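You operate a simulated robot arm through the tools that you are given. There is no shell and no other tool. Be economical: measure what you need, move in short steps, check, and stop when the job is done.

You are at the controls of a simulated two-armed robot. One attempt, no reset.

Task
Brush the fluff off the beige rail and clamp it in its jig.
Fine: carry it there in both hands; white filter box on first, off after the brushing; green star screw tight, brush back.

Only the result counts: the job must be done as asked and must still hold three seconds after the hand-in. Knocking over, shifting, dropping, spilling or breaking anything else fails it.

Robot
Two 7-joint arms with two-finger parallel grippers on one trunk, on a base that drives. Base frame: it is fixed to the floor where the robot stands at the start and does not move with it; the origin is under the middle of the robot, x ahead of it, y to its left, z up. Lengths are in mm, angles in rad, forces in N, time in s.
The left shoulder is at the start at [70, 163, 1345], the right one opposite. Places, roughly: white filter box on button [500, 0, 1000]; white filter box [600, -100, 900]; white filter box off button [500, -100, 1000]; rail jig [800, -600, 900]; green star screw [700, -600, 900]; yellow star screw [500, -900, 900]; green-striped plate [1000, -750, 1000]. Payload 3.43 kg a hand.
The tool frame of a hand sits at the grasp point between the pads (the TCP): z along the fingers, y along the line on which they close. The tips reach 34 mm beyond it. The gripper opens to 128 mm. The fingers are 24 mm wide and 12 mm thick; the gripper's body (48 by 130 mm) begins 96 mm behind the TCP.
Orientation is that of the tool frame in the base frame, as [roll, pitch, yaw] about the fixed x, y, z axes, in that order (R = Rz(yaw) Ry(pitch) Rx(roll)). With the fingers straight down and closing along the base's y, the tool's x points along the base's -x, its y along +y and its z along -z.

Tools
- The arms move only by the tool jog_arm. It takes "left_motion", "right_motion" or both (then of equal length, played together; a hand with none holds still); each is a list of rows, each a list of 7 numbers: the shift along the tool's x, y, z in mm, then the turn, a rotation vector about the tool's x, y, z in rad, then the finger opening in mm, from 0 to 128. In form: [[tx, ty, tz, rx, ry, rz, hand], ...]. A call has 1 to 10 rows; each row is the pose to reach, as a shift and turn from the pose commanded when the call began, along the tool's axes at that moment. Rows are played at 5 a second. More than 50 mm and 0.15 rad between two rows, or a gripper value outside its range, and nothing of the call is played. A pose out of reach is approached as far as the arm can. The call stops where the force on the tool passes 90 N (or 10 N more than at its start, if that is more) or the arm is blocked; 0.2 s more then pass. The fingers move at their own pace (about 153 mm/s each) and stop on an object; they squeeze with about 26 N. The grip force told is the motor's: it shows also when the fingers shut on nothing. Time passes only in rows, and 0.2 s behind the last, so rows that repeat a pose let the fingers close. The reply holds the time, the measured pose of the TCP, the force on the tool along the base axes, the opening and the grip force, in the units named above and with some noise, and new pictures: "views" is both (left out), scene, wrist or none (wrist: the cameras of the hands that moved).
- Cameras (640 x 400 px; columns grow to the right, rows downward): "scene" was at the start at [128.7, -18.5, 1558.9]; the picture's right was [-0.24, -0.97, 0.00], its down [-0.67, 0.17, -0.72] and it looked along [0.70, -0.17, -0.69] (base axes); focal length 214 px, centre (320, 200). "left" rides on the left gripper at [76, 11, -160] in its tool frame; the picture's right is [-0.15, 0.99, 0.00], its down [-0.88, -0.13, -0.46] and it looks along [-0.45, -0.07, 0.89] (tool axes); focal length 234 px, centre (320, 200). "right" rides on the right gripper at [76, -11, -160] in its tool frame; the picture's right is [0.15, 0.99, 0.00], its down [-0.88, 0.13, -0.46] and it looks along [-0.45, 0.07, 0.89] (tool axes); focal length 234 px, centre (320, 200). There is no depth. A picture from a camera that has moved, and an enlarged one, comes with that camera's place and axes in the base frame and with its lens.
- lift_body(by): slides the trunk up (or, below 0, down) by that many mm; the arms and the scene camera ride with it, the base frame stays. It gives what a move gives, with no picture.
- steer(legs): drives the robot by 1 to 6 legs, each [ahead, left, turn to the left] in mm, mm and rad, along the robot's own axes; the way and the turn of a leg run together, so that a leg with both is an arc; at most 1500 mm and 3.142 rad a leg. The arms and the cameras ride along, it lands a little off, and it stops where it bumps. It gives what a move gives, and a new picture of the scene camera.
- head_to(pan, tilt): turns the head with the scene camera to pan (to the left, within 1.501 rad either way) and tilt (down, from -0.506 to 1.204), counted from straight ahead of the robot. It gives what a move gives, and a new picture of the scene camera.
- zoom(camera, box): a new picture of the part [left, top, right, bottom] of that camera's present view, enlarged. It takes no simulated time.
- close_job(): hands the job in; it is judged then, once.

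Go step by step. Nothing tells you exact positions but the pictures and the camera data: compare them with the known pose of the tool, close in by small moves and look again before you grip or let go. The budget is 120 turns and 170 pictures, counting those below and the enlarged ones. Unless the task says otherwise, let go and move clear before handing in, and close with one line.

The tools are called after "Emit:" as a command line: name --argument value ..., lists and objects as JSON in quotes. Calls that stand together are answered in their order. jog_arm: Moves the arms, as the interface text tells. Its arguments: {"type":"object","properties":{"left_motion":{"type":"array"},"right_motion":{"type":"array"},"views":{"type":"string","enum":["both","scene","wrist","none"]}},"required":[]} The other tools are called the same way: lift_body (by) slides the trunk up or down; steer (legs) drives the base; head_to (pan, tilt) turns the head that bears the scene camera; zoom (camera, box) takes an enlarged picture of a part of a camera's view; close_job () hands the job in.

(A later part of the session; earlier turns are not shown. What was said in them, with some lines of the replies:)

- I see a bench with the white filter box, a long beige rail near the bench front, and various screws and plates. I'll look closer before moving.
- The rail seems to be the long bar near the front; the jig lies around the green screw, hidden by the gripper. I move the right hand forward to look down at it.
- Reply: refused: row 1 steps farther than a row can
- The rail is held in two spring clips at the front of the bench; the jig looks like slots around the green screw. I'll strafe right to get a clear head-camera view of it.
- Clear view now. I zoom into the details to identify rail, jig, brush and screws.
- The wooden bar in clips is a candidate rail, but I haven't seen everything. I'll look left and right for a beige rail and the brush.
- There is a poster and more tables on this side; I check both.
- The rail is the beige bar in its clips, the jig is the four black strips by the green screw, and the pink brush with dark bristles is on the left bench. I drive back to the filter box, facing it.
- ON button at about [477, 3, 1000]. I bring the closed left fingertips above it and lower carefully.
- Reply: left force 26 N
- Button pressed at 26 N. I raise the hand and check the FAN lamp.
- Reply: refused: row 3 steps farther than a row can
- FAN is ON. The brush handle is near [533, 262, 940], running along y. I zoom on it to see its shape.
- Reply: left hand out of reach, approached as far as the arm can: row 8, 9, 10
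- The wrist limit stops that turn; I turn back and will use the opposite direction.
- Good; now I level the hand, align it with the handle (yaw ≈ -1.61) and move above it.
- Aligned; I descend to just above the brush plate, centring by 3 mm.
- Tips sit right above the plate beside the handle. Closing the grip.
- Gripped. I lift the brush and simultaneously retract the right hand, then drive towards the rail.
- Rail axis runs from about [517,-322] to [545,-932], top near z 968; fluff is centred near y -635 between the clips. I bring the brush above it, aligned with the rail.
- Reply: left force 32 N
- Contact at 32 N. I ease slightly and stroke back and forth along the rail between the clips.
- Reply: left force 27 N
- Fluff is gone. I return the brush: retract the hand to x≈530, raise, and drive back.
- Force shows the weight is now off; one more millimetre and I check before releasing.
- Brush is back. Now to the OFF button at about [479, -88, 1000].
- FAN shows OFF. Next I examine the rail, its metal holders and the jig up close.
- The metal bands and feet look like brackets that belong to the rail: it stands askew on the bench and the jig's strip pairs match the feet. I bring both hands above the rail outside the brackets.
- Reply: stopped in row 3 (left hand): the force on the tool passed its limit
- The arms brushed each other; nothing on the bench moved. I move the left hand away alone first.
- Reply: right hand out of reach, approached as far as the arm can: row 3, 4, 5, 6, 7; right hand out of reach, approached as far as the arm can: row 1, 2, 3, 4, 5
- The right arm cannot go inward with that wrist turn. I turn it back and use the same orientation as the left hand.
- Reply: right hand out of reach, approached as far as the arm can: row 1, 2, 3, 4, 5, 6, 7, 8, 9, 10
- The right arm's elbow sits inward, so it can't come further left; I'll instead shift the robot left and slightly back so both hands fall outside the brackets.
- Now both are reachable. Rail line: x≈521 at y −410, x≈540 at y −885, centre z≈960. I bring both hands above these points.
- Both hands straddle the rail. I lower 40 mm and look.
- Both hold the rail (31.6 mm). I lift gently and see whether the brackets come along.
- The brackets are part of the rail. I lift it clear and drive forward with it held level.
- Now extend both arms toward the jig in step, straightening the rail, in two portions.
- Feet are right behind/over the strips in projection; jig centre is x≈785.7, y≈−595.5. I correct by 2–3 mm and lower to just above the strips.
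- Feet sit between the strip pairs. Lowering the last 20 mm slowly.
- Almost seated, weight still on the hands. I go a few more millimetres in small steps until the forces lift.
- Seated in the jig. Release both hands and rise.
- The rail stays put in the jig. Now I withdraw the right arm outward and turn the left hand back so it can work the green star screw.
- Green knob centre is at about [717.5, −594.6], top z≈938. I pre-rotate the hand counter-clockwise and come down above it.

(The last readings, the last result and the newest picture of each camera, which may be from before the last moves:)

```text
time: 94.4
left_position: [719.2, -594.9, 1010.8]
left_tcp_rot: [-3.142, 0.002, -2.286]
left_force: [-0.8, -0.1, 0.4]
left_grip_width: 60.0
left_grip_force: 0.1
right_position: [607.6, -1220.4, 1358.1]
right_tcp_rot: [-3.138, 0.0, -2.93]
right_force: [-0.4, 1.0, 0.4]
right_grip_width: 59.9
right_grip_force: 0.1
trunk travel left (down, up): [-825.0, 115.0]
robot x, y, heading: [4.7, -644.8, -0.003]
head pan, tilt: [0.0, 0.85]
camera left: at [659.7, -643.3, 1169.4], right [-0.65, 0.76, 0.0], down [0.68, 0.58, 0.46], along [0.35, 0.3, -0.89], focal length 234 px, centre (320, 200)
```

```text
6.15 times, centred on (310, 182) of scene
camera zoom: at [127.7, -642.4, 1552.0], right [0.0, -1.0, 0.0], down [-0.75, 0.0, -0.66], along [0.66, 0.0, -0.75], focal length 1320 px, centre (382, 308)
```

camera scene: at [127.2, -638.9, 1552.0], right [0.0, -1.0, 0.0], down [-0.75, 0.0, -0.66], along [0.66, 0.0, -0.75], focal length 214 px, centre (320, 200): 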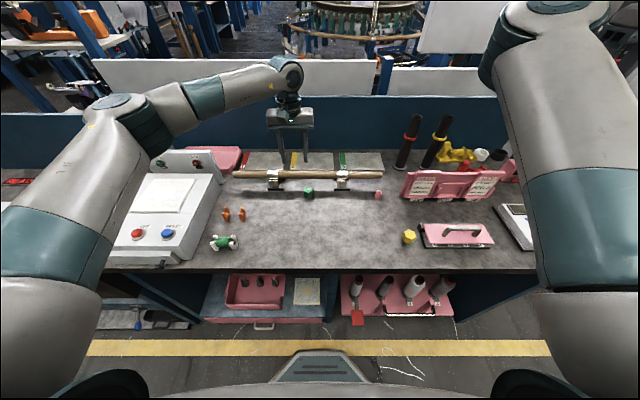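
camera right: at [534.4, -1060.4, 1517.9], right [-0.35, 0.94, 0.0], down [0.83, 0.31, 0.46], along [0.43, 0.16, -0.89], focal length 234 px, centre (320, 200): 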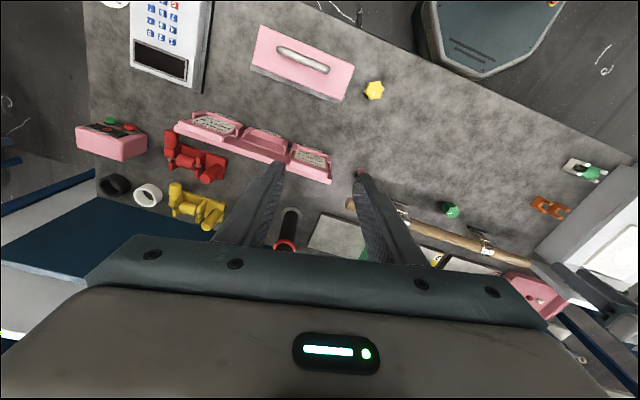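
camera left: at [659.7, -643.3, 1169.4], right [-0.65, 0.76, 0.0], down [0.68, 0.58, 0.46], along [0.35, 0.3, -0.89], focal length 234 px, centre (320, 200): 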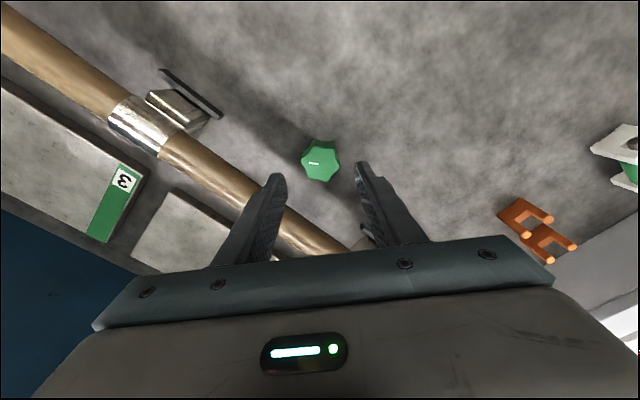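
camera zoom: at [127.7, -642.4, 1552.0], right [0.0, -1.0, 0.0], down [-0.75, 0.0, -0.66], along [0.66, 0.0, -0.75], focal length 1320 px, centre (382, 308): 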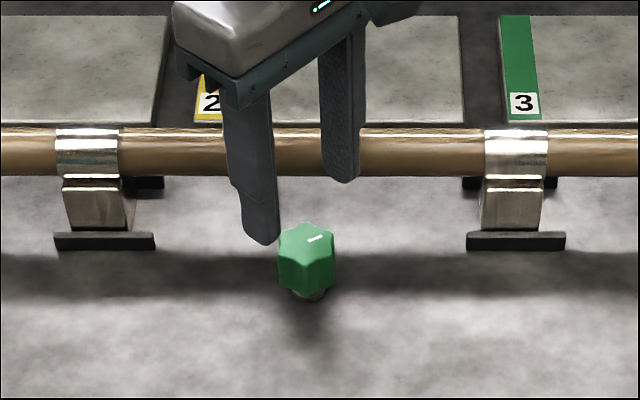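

Perfectly centred over the knob. Descend and grip.

Emit:
jog_arm --left_motion '[[0, 0, 25, 0, 0, 0, 60], [0, 0, 50, 0, 0, 0, 60], [0, 0, 66, 0, 0, 0, 60], [0, 0, 66, 0, 0, 0, 40], [0, 0, 66, 0, 0, 0, 15], [0, 0, 66, 0, 0, 0, 10]]' --views "wrist"

```text
time: 95.8
left_position: [718.0, -593.9, 944.0]
left_tcp_rot: [3.14, 0.003, -2.289]
left_force: [-1.9, 0.1, -2.8]
left_grip_width: 39.5
left_grip_force: 44.7
right_position: [606.7, -1220.7, 1357.2]
right_tcp_rot: [-3.137, 0.002, -2.929]
right_force: [-1.3, 0.2, -0.7]
right_grip_width: 60.0
right_grip_force: 0.0
trunk travel left (down, up): [-825.0, 115.0]
robot x, y, heading: [-2.8, -643.1, -0.004]
head pan, tilt: [0.0, 0.85]
camera left: at [658.8, -642.9, 1103.7], right [-0.65, 0.76, 0.0], down [0.68, 0.58, 0.46], along [0.35, 0.3, -0.89], focal length 234 px, centre (320, 200)
```

left: 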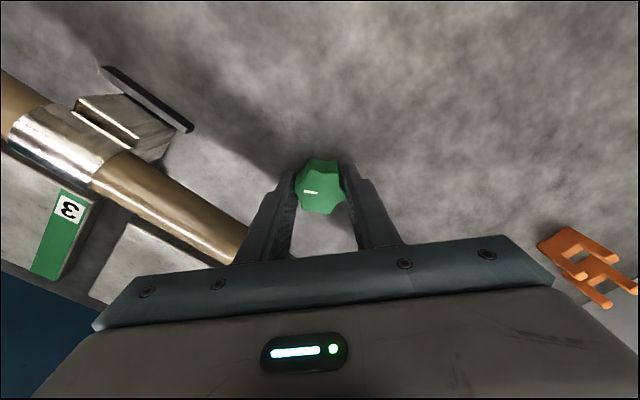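

Gripped (39.5 mm). Turn clockwise.

Emit:
jog_arm --left_motion '[[0, 0, 0, 0, 0, 0.15, 10], [0, 0, 0, 0, 0, 0.3, 10], [0, 0, 0, 0, 0, 0.45, 10], [0, 0, 0, 0, 0, 0.6, 10], [0, 0, 0, 0, 0, 0.75, 10], [0, 0, 0, 0, 0, 0.9, 10], [0, 0, 0, 0, 0, 1.05, 10], [0, 0, 0, 0, 0, 1.2, 10], [0, 0, 0, 0, 0, 1.35, 10], [0, 0, 0, 0, 0, 1.5, 10]]' --views "wrist"

Emit:
zoom --camera "left" --box '[230, 80, 410, 220]'

```text
time: 98.0
left_position: [717.9, -595.3, 944.4]
left_tcp_rot: [-3.141, -0.001, 2.493]
left_force: [-0.7, -5.2, -1.8]
left_grip_width: 39.3
left_grip_force: 45.2
right_position: [606.2, -1221.3, 1357.3]
right_tcp_rot: [-3.138, 0.002, -2.932]
right_force: [-0.6, 0.1, 0.1]
right_grip_width: 60.3
right_grip_force: 0.0
trunk travel left (down, up): [-825.0, 115.0]
robot x, y, heading: [1.1, -640.4, -0.002]
head pan, tilt: [0.0, 0.85]
camera left: at [663.6, -539.5, 1103.8], right [0.72, 0.7, 0.0], down [0.62, -0.64, 0.46], along [0.32, -0.33, -0.89], focal length 234 px, centre (320, 200)
```

left: 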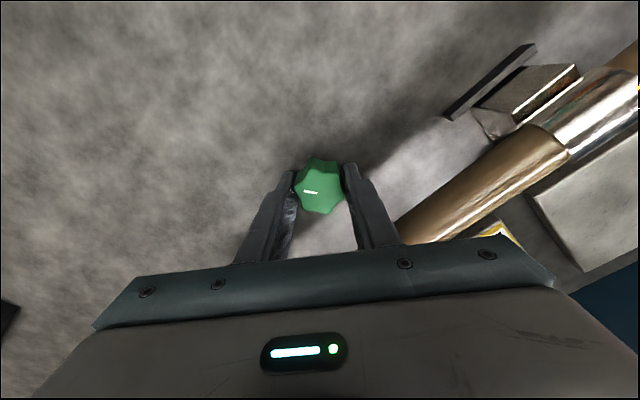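

```text
2.86 times, centred on (320, 150) of left
camera zoom: at [663.6, -539.5, 1103.8], right [0.72, 0.7, 0.0], down [0.62, -0.64, 0.46], along [0.32, -0.33, -0.89], focal length 669 px, centre (320, 343)
```

zoom: 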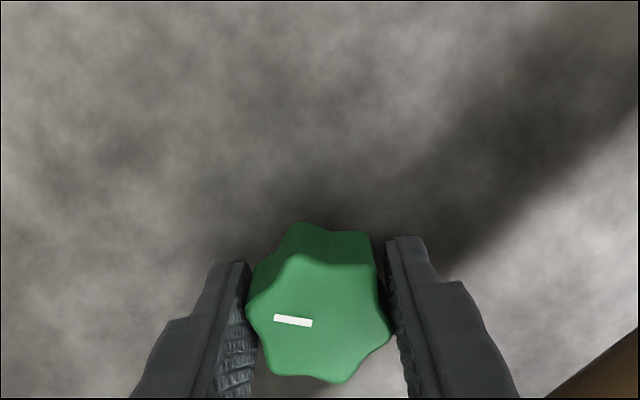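

The knob turned with the hand. I regrip and turn again.

Emit:
jog_arm --left_motion '[[0, 0, 0, 0, 0, 0, 60], [0, 0, 0, 0, 0, -0.05, 60], [0, 0, 0, 0, 0, -0.2, 60], [0, 0, 0, 0, 0, -0.35, 60], [0, 0, 0, 0, 0, -0.5, 60], [0, 0, 0, 0, 0, -0.65, 60], [0, 0, 0, 0, 0, -0.8, 60], [0, 0, 0, 0, 0, -0.95, 60], [0, 0, 0, 0, 0, -1.1, 60], [0, 0, 0, 0, 0, -1.25, 60]]' --views "none"

Emit:
jog_arm --left_motion '[[0, 0, 0, 0, 0, -0.15, 60], [0, 0, 0, 0, 0, -0.3, 60], [0, 0, 0, 0, 0, -0.3, 35], [0, 0, 0, 0, 0, -0.3, 10], [0, 0, 0, 0, 0, -0.3, 10]]' --views "none"

Emit:
zoom --camera "left" --box '[230, 80, 410, 220]'

Emit:
jog_arm --left_motion '[[0, 0, 0, 0, 0, 0.15, 10], [0, 0, 0, 0, 0, 0.3, 10], [0, 0, 0, 0, 0, 0.45, 10], [0, 0, 0, 0, 0, 0.6, 10], [0, 0, 0, 0, 0, 0.75, 10], [0, 0, 0, 0, 0, 0.9, 10], [0, 0, 0, 0, 0, 1.05, 10], [0, 0, 0, 0, 0, 1.2, 10], [0, 0, 0, 0, 0, 1.35, 10], [0, 0, 0, 0, 0, 1.5, 10]]' --views "none"

Emit:
zoom --camera "left" --box '[230, 80, 410, 220]'

```text
time: 100.2
left_position: [718.0, -595.4, 945.2]
left_tcp_rot: [-3.141, 0.002, -2.536]
left_force: [-0.5, 0.2, 0.0]
left_grip_width: 60.1
left_grip_force: 0.0
right_position: [606.8, -1221.3, 1356.3]
right_tcp_rot: [-3.138, 0.002, -2.931]
right_force: [0.3, -0.5, -0.3]
right_grip_width: 59.8
right_grip_force: 0.1
trunk travel left (down, up): [-825.0, 115.0]
robot x, y, heading: [-0.9, -642.4, 0.004]
head pan, tilt: [0.0, 0.85]
```

```text
time: 101.4
left_position: [717.1, -595.3, 944.1]
left_tcp_rot: [-3.141, 0.0, -2.238]
left_force: [-3.1, 1.9, 0.0]
left_grip_width: 40.6
left_grip_force: 44.9
right_position: [606.2, -1220.4, 1357.3]
right_tcp_rot: [-3.136, 0.002, -2.929]
right_force: [-0.1, -0.2, 0.1]
right_grip_width: 59.9
right_grip_force: 0.0
trunk travel left (down, up): [-825.0, 115.0]
robot x, y, heading: [3.0, -642.3, 0.005]
head pan, tilt: [0.0, 0.85]
```

```text
2.86 times, centred on (320, 150) of left
camera zoom: at [661.2, -645.9, 1103.6], right [-0.69, 0.73, 0.0], down [0.65, 0.61, 0.46], along [0.33, 0.31, -0.89], focal length 669 px, centre (320, 343)
```

zoom: 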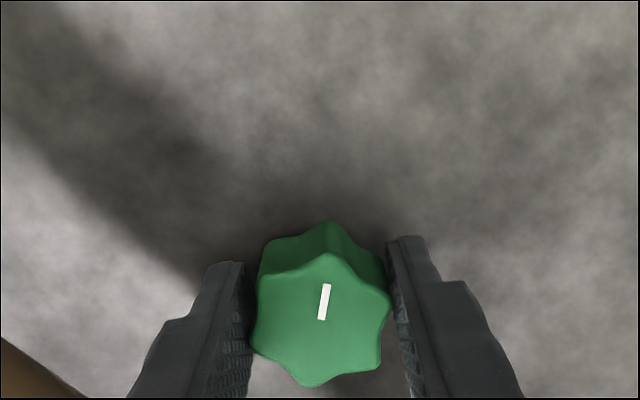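

```text
time: 103.6
left_position: [717.2, -596.3, 946.1]
left_tcp_rot: [3.14, 0.0, 2.54]
left_force: [-3.3, -3.7, -4.3]
left_grip_width: 40.8
left_grip_force: 45.0
right_position: [606.9, -1220.4, 1356.7]
right_tcp_rot: [-3.139, 0.002, -2.933]
right_force: [-0.1, -0.1, 0.1]
right_grip_width: 60.1
right_grip_force: 0.0
trunk travel left (down, up): [-825.0, 115.0]
robot x, y, heading: [0.6, -642.8, -0.002]
head pan, tilt: [0.0, 0.85]
```

```text
2.86 times, centred on (320, 150) of left
camera zoom: at [660.8, -542.1, 1103.6], right [0.68, 0.73, 0.0], down [0.65, -0.6, 0.46], along [0.34, -0.31, -0.89], focal length 669 px, centre (320, 343)
```

zoom: 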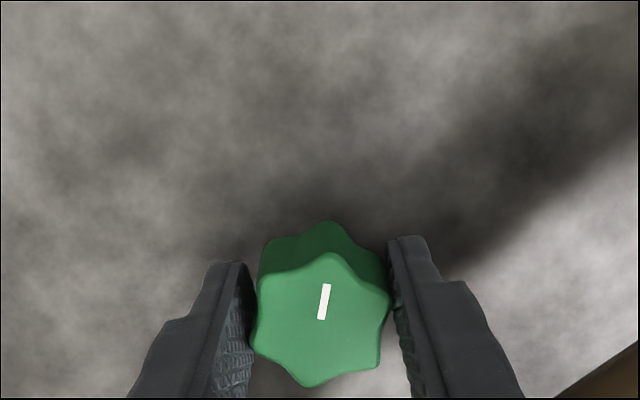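

Turned about 3 rad so far with no slip; keep going until it resists.

Emit:
jog_arm --left_motion '[[0, 0, 0, 0, 0, 0, 60], [0, 0, 0, 0, 0, -0.05, 60], [0, 0, 0, 0, 0, -0.2, 60], [0, 0, 0, 0, 0, -0.35, 60], [0, 0, 0, 0, 0, -0.5, 60], [0, 0, 0, 0, 0, -0.65, 60], [0, 0, 0, 0, 0, -0.8, 60], [0, 0, 0, 0, 0, -0.95, 60], [0, 0, 0, 0, 0, -1.1, 60], [0, 0, 0, 0, 0, -1.25, 60]]' --views "none"

Emit:
jog_arm --left_motion '[[0, 0, 0, 0, 0, -0.15, 60], [0, 0, 0, 0, 0, -0.3, 60], [0, 0, 0, 0, 0, -0.3, 35], [0, 0, 0, 0, 0, -0.3, 10], [0, 0, 0, 0, 0, -0.3, 10]]' --views "none"

Emit:
zoom --camera "left" --box '[230, 80, 410, 220]'

Emit:
jog_arm --left_motion '[[0, 0, 0, 0, 0, 0.15, 10], [0, 0, 0, 0, 0, 0.3, 10], [0, 0, 0, 0, 0, 0.45, 10], [0, 0, 0, 0, 0, 0.6, 10], [0, 0, 0, 0, 0, 0.75, 10], [0, 0, 0, 0, 0, 0.9, 10], [0, 0, 0, 0, 0, 1.05, 10], [0, 0, 0, 0, 0, 1.2, 10], [0, 0, 0, 0, 0, 1.35, 10], [0, 0, 0, 0, 0, 1.5, 10]]' --views "none"

Emit:
zoom --camera "left" --box '[230, 80, 410, 220]'

```text
time: 105.8
left_position: [717.7, -594.2, 945.0]
left_tcp_rot: [3.141, 0.001, -2.486]
left_force: [0.8, -0.4, 0.2]
left_grip_width: 60.1
left_grip_force: 0.0
right_position: [606.7, -1219.5, 1357.9]
right_tcp_rot: [-3.137, 0.001, -2.931]
right_force: [0.8, 0.1, -0.2]
right_grip_width: 60.1
right_grip_force: 0.0
trunk travel left (down, up): [-825.0, 115.0]
robot x, y, heading: [-0.5, -641.3, -0.001]
head pan, tilt: [0.0, 0.85]
```

```text
time: 107.0
left_position: [718.2, -595.0, 944.7]
left_tcp_rot: [3.14, 0.003, -2.187]
left_force: [-2.1, 1.4, 0.7]
left_grip_width: 39.8
left_grip_force: 44.9
right_position: [606.3, -1220.4, 1357.9]
right_tcp_rot: [-3.137, 0.002, -2.931]
right_force: [0.4, -0.2, -0.5]
right_grip_width: 60.0
right_grip_force: 0.0
trunk travel left (down, up): [-825.0, 115.0]
robot x, y, heading: [-2.3, -643.6, -0.001]
head pan, tilt: [0.0, 0.85]
```

```text
2.86 times, centred on (320, 150) of left
camera zoom: at [664.0, -648.4, 1103.6], right [-0.72, 0.69, 0.0], down [0.62, 0.64, 0.46], along [0.32, 0.33, -0.89], focal length 669 px, centre (320, 343)
```

zoom: 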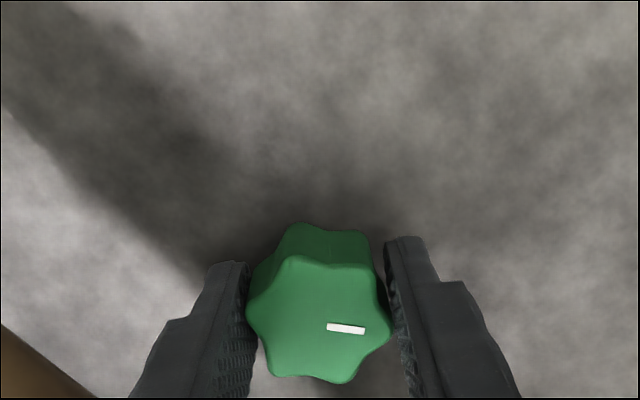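

```text
time: 109.2
left_position: [717.4, -594.9, 944.8]
left_tcp_rot: [3.139, 0.001, 2.591]
left_force: [0.4, -4.5, -0.8]
left_grip_width: 39.9
left_grip_force: 45.0
right_position: [606.6, -1221.8, 1357.1]
right_tcp_rot: [-3.138, 0.0, -2.932]
right_force: [0.4, -0.1, -0.3]
right_grip_width: 59.9
right_grip_force: 0.0
trunk travel left (down, up): [-825.0, 115.0]
robot x, y, heading: [3.4, -645.9, -0.004]
head pan, tilt: [0.0, 0.85]
```

```text
2.86 times, centred on (320, 150) of left
camera zoom: at [658.4, -545.1, 1103.6], right [0.64, 0.77, 0.0], down [0.68, -0.57, 0.46], along [0.35, -0.29, -0.89], focal length 669 px, centre (320, 343)
```

zoom: 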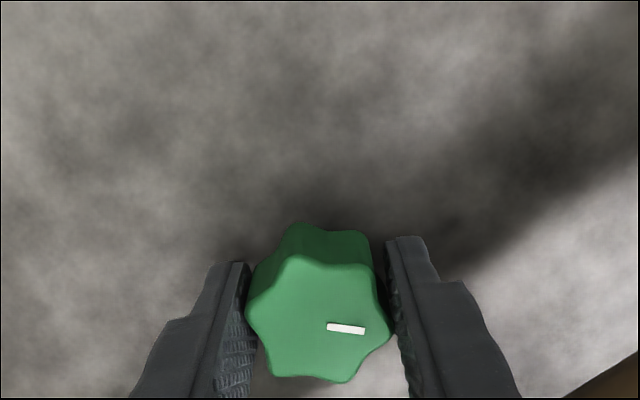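

Emit:
jog_arm --left_motion '[[0, 0, 0, 0, 0, 0, 60], [0, 0, 0, 0, 0, -0.05, 60], [0, 0, 0, 0, 0, -0.2, 60], [0, 0, 0, 0, 0, -0.35, 60], [0, 0, 0, 0, 0, -0.5, 60], [0, 0, 0, 0, 0, -0.65, 60], [0, 0, 0, 0, 0, -0.8, 60], [0, 0, 0, 0, 0, -0.95, 60], [0, 0, 0, 0, 0, -1.1, 60], [0, 0, 0, 0, 0, -1.25, 60]]' --views "none"

Emit:
jog_arm --left_motion '[[0, 0, 0, 0, 0, -0.15, 60], [0, 0, 0, 0, 0, -0.27, 60], [0, 0, 0, 0, 0, -0.27, 35], [0, 0, 0, 0, 0, -0.27, 10], [0, 0, 0, 0, 0, -0.27, 10]]' --views "none"

Emit:
jog_arm --left_motion '[[0, 0, 0, 0, 0, 0.15, 10], [0, 0, 0, 0, 0, 0.3, 10], [0, 0, 0, 0, 0, 0.45, 10], [0, 0, 0, 0, 0, 0.6, 10], [0, 0, 0, 0, 0, 0.75, 10], [0, 0, 0, 0, 0, 0.9, 10], [0, 0, 0, 0, 0, 1.05, 10], [0, 0, 0, 0, 0, 1.2, 10], [0, 0, 0, 0, 0, 1.35, 10], [0, 0, 0, 0, 0, 1.5, 10]]' --views "none"

Emit:
zoom --camera "left" --box '[230, 80, 410, 220]'

Emit:
jog_arm --left_motion '[[0, 0, 0, 0, 0, 0.15, 10], [0, 0, 0, 0, 0, 0.3, 10], [0, 0, 0, 0, 0, 0.4, 10]]' --views "none"

```text
time: 111.4
left_position: [717.6, -593.7, 944.0]
left_tcp_rot: [3.141, 0.003, -2.433]
left_force: [-0.2, 0.7, -1.0]
left_grip_width: 60.1
left_grip_force: 0.0
right_position: [606.7, -1220.7, 1357.8]
right_tcp_rot: [-3.136, 0.002, -2.931]
right_force: [-0.4, 0.6, -0.3]
right_grip_width: 60.0
right_grip_force: 0.1
trunk travel left (down, up): [-825.0, 115.0]
robot x, y, heading: [0.4, -642.6, -0.002]
head pan, tilt: [0.0, 0.85]
```

```text
time: 112.6
left_position: [718.7, -593.6, 944.5]
left_tcp_rot: [-3.141, 0.002, -2.169]
left_force: [-1.5, -0.3, 0.0]
left_grip_width: 40.4
left_grip_force: 45.3
right_position: [605.9, -1219.7, 1357.2]
right_tcp_rot: [-3.138, 0.001, -2.93]
right_force: [0.1, 0.4, -0.3]
right_grip_width: 60.0
right_grip_force: 0.1
trunk travel left (down, up): [-825.0, 115.0]
robot x, y, heading: [3.0, -643.5, -0.001]
head pan, tilt: [0.0, 0.85]
```

```text
time: 114.8
left_position: [717.9, -594.8, 945.2]
left_tcp_rot: [3.14, 0.0, 2.611]
left_force: [1.0, -5.9, -2.6]
left_grip_width: 41.6
left_grip_force: 44.7
right_position: [606.3, -1221.4, 1355.9]
right_tcp_rot: [-3.138, 0.003, -2.932]
right_force: [0.1, 0.0, -0.3]
right_grip_width: 60.0
right_grip_force: 0.1
trunk travel left (down, up): [-825.0, 115.0]
robot x, y, heading: [1.4, -643.4, 0.002]
head pan, tilt: [0.0, 0.85]
```

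```text
2.86 times, centred on (320, 150) of left
camera zoom: at [657.6, -546.4, 1103.5], right [0.63, 0.78, 0.0], down [0.69, -0.56, 0.46], along [0.36, -0.28, -0.89], focal length 669 px, centre (320, 343)
```

zoom: 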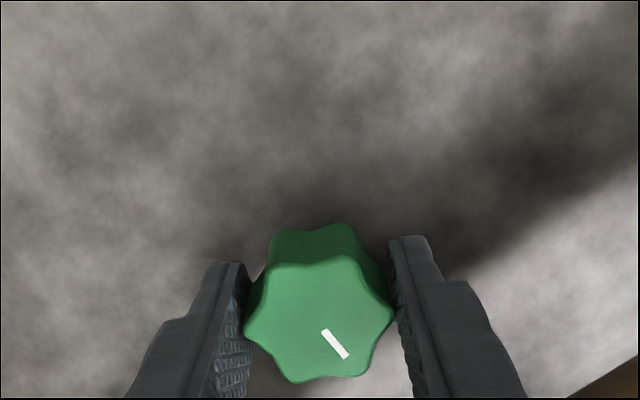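

```text
time: 115.6
left_position: [716.6, -595.1, 945.7]
left_tcp_rot: [3.14, -0.002, 2.365]
left_force: [-4.9, -3.3, -2.8]
left_grip_width: 40.5
left_grip_force: 44.9
left hand out of reach, approached as far as the arm can: row 2, 3
right_position: [606.2, -1221.7, 1356.9]
right_tcp_rot: [-3.138, 0.004, -2.929]
right_force: [-0.8, -0.5, -0.1]
right_grip_width: 60.2
right_grip_force: 0.1
trunk travel left (down, up): [-825.0, 115.0]
robot x, y, heading: [-3.3, -646.0, -0.003]
head pan, tilt: [0.0, 0.85]
```

The mark lags the hand now — it seems to be resisting. I check and make another stroke to confirm it is tight.

Emit:
zoom --camera "left" --box '[230, 80, 410, 220]'

Emit:
jog_arm --left_motion '[[0, 0, 0, 0, 0, 0, 60], [0, 0, 0, 0, 0, -0.05, 60], [0, 0, 0, 0, 0, -0.2, 60], [0, 0, 0, 0, 0, -0.35, 60], [0, 0, 0, 0, 0, -0.5, 60], [0, 0, 0, 0, 0, -0.65, 60], [0, 0, 0, 0, 0, -0.8, 60], [0, 0, 0, 0, 0, -0.95, 60], [0, 0, 0, 0, 0, -1.1, 60], [0, 0, 0, 0, 0, -1.25, 60]]' --views "none"

Emit:
jog_arm --left_motion '[[0, 0, 0, 0, 0, -0.15, 60], [0, 0, 0, 0, 0, -0.25, 60], [0, 0, 0, 0, 0, -0.25, 35], [0, 0, 0, 0, 0, -0.25, 10], [0, 0, 0, 0, 0, -0.25, 10]]' --views "none"

Emit:
zoom --camera "left" --box '[230, 80, 410, 220]'

Emit:
jog_arm --left_motion '[[0, 0, 0, 0, 0, 0.15, 10], [0, 0, 0, 0, 0, 0.3, 10], [0, 0, 0, 0, 0, 0.45, 10], [0, 0, 0, 0, 0, 0.6, 10], [0, 0, 0, 0, 0, 0.75, 10], [0, 0, 0, 0, 0, 0.9, 10]]' --views "none"

Emit:
zoom --camera "left" --box '[230, 80, 410, 220]'

```text
2.86 times, centred on (320, 150) of left
camera zoom: at [670.2, -532.9, 1103.7], right [0.8, 0.6, 0.0], down [0.54, -0.71, 0.45], along [0.27, -0.36, -0.89], focal length 669 px, centre (320, 343)
```

zoom: 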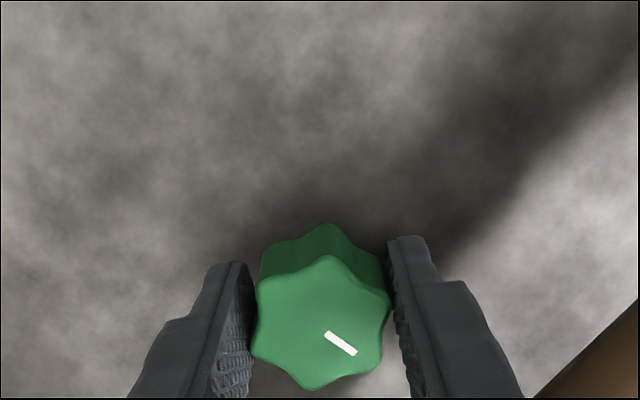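

```text
time: 117.8
left_position: [718.2, -595.7, 943.6]
left_tcp_rot: [-3.141, 0.002, -2.667]
left_force: [1.0, 0.0, -0.7]
left_grip_width: 60.0
left_grip_force: 0.0
right_position: [606.3, -1220.8, 1358.0]
right_tcp_rot: [-3.137, 0.002, -2.93]
right_force: [0.2, 0.1, -0.3]
right_grip_width: 60.0
right_grip_force: 0.1
trunk travel left (down, up): [-825.0, 115.0]
robot x, y, heading: [-2.8, -639.8, 0.003]
head pan, tilt: [0.0, 0.85]
```

```text
time: 119.0
left_position: [717.1, -594.0, 944.8]
left_tcp_rot: [3.141, 0.002, -2.416]
left_force: [-2.1, 0.9, 0.4]
left_grip_width: 40.8
left_grip_force: 45.1
right_position: [606.2, -1219.8, 1357.2]
right_tcp_rot: [-3.135, 0.002, -2.931]
right_force: [0.4, -0.3, -0.3]
right_grip_width: 59.6
right_grip_force: 0.0
trunk travel left (down, up): [-825.0, 115.0]
robot x, y, heading: [-1.3, -643.0, 0.002]
head pan, tilt: [0.0, 0.85]
```

```text
2.86 times, centred on (320, 150) of left
camera zoom: at [652.8, -635.2, 1103.5], right [-0.55, 0.84, 0.0], down [0.74, 0.49, 0.46], along [0.38, 0.25, -0.89], focal length 669 px, centre (320, 343)
```

zoom: 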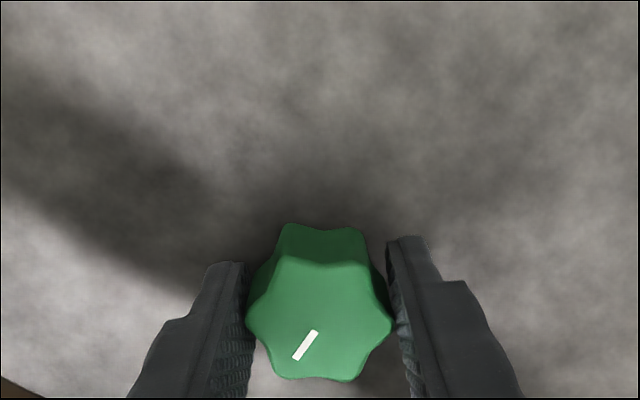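

```text
time: 120.4
left_position: [717.7, -594.7, 944.7]
left_tcp_rot: [3.141, 0.0, 2.964]
left_force: [0.6, -2.1, -1.7]
left_grip_width: 36.2
left_grip_force: 45.0
right_position: [606.4, -1220.0, 1357.2]
right_tcp_rot: [-3.139, 0.001, -2.929]
right_force: [0.0, 0.3, 0.8]
right_grip_width: 60.0
right_grip_force: 0.1
trunk travel left (down, up): [-825.0, 115.0]
robot x, y, heading: [-2.6, -644.2, -0.0]
head pan, tilt: [0.0, 0.85]
```

```text
2.86 times, centred on (320, 150) of left
camera zoom: at [644.8, -569.7, 1103.8], right [0.32, 0.95, 0.0], down [0.84, -0.28, 0.46], along [0.43, -0.14, -0.89], focal length 669 px, centre (320, 343)
```

zoom: 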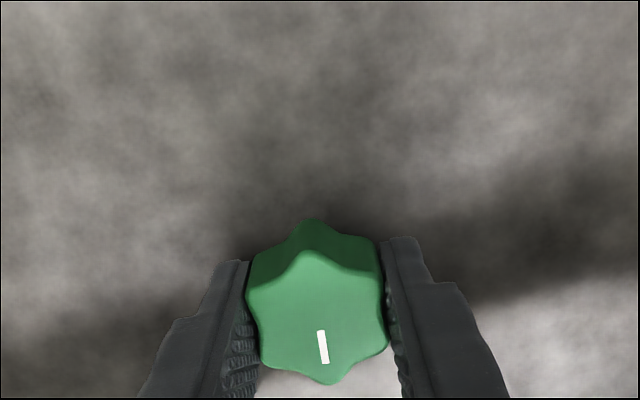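

The knob now stops at the same angle while the fingers slip: it has reached its stop. One more small tightening turn on the flats, then check.

Emit:
jog_arm --left_motion '[[0, 0, 0, 0, 0, 0.1, 5], [0, 0, 0, 0, 0, 0.2, 5], [0, 0, 0, 0, 0, 0.3, 5]]' --views "none"

Emit:
zoom --camera "left" --box '[230, 80, 410, 220]'

```text
time: 121.2
left_position: [717.2, -595.3, 945.6]
left_tcp_rot: [3.141, 0.001, 2.665]
left_force: [0.8, -4.0, 0.5]
left_grip_width: 41.0
left_grip_force: 45.2
right_position: [607.5, -1220.9, 1356.8]
right_tcp_rot: [-3.138, 0.001, -2.931]
right_force: [-0.7, 0.0, 0.1]
right_grip_width: 60.3
right_grip_force: 0.0
trunk travel left (down, up): [-825.0, 115.0]
robot x, y, heading: [1.1, -644.4, 0.001]
head pan, tilt: [0.0, 0.85]
```

```text
2.86 times, centred on (320, 150) of left
camera zoom: at [655.0, -549.6, 1103.9], right [0.58, 0.81, 0.0], down [0.72, -0.52, 0.46], along [0.37, -0.27, -0.89], focal length 669 px, centre (320, 343)
```

zoom: 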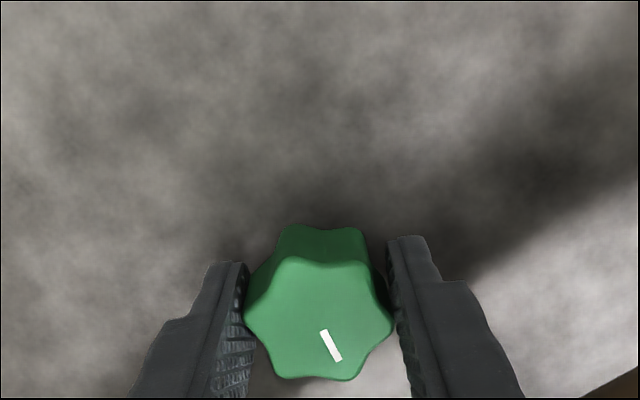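

Mark unchanged while the hand turned: tight. Release, rise and inspect everything.

Emit:
jog_arm --left_motion '[[0, 0, 0, 0, 0, 0, 60], [0, 0, 0, 0, 0, 0, 60], [0, 0, -40, 0, 0, 0, 60], [0, 0, -85, 0, 0, 0, 60], [0, 0, -130, 0, 0, 0, 60], [20, 0, -170, 0, 0, 0, 60], [60, 0, -190, 0, 0, 0, 60], [105, 0, -200, 0, 0, 0, 60], [150, 0, -210, 0, 0, 0, 60]]'

Emit:
zoom --camera "scene" --box '[220, 140, 400, 250]'

Emit:
zoom --camera "scene" --box '[100, 130, 240, 280]'

```text
time: 123.2
left_position: [582.4, -526.4, 1155.5]
left_tcp_rot: [3.139, 0.003, 2.666]
left_force: [0.1, 0.6, 0.8]
left_grip_width: 60.0
left_grip_force: 0.0
right_position: [605.4, -1219.0, 1359.1]
right_tcp_rot: [-3.136, 0.001, -2.932]
right_force: [0.5, -0.6, -0.3]
right_grip_width: 60.1
right_grip_force: 0.0
trunk travel left (down, up): [-825.0, 115.0]
robot x, y, heading: [-1.8, -644.2, 0.001]
head pan, tilt: [0.0, 0.85]
camera scene: at [125.5, -640.8, 1552.2], right [0.0, -1.0, 0.0], down [-0.75, 0.0, -0.66], along [0.66, 0.0, -0.75], focal length 214 px, centre (320, 200)
camera left: at [519.2, -479.6, 1313.6], right [0.58, 0.81, 0.0], down [0.72, -0.52, 0.46], along [0.37, -0.27, -0.89], focal length 234 px, centre (320, 200)
```

scene: 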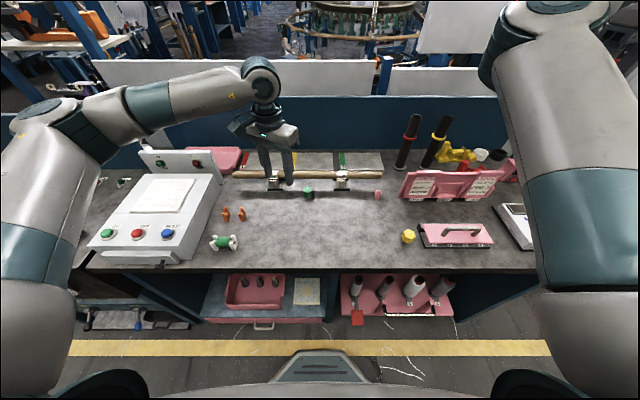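
left: 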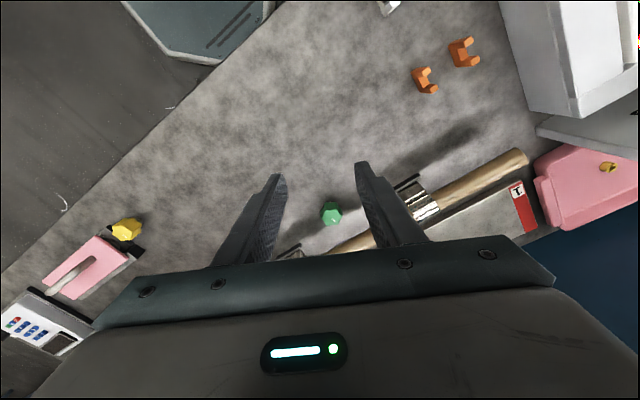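

```text
3.56 times, centred on (310, 195) of scene
camera zoom: at [125.5, -640.8, 1552.2], right [0.0, -1.0, 0.0], down [-0.75, 0.0, -0.66], along [0.66, 0.0, -0.75], focal length 763 px, centre (356, 218)
```

zoom: 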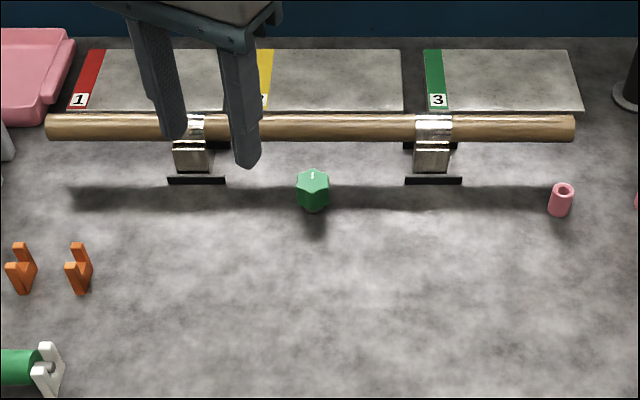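

```text
2.67 times, centred on (170, 205) of scene
camera zoom: at [125.5, -640.8, 1552.2], right [0.0, -1.0, 0.0], down [-0.75, 0.0, -0.66], along [0.66, 0.0, -0.75], focal length 572 px, centre (720, 187)
```

zoom: 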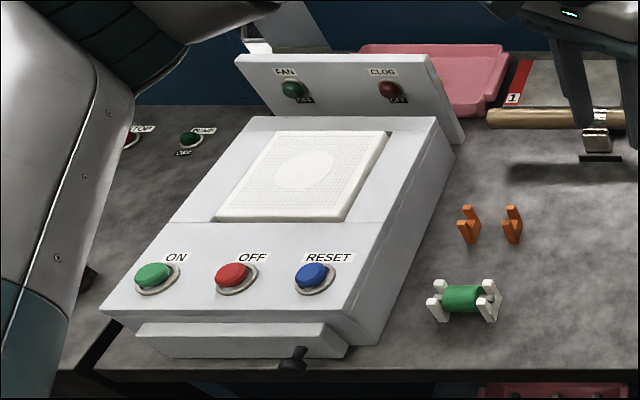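

Everything is in place: rail seated in the jig, screw at its stop, FAN off, brush back and the hands clear. Handing in.

Emit:
close_job

```text
The job is handed in.
```

I brushed the rail clean with the white filter box on, then put the brush back and switched the box off. I carried the rail to its jig in both hands and turned the green star screw until it would turn no further. The job is handed in.
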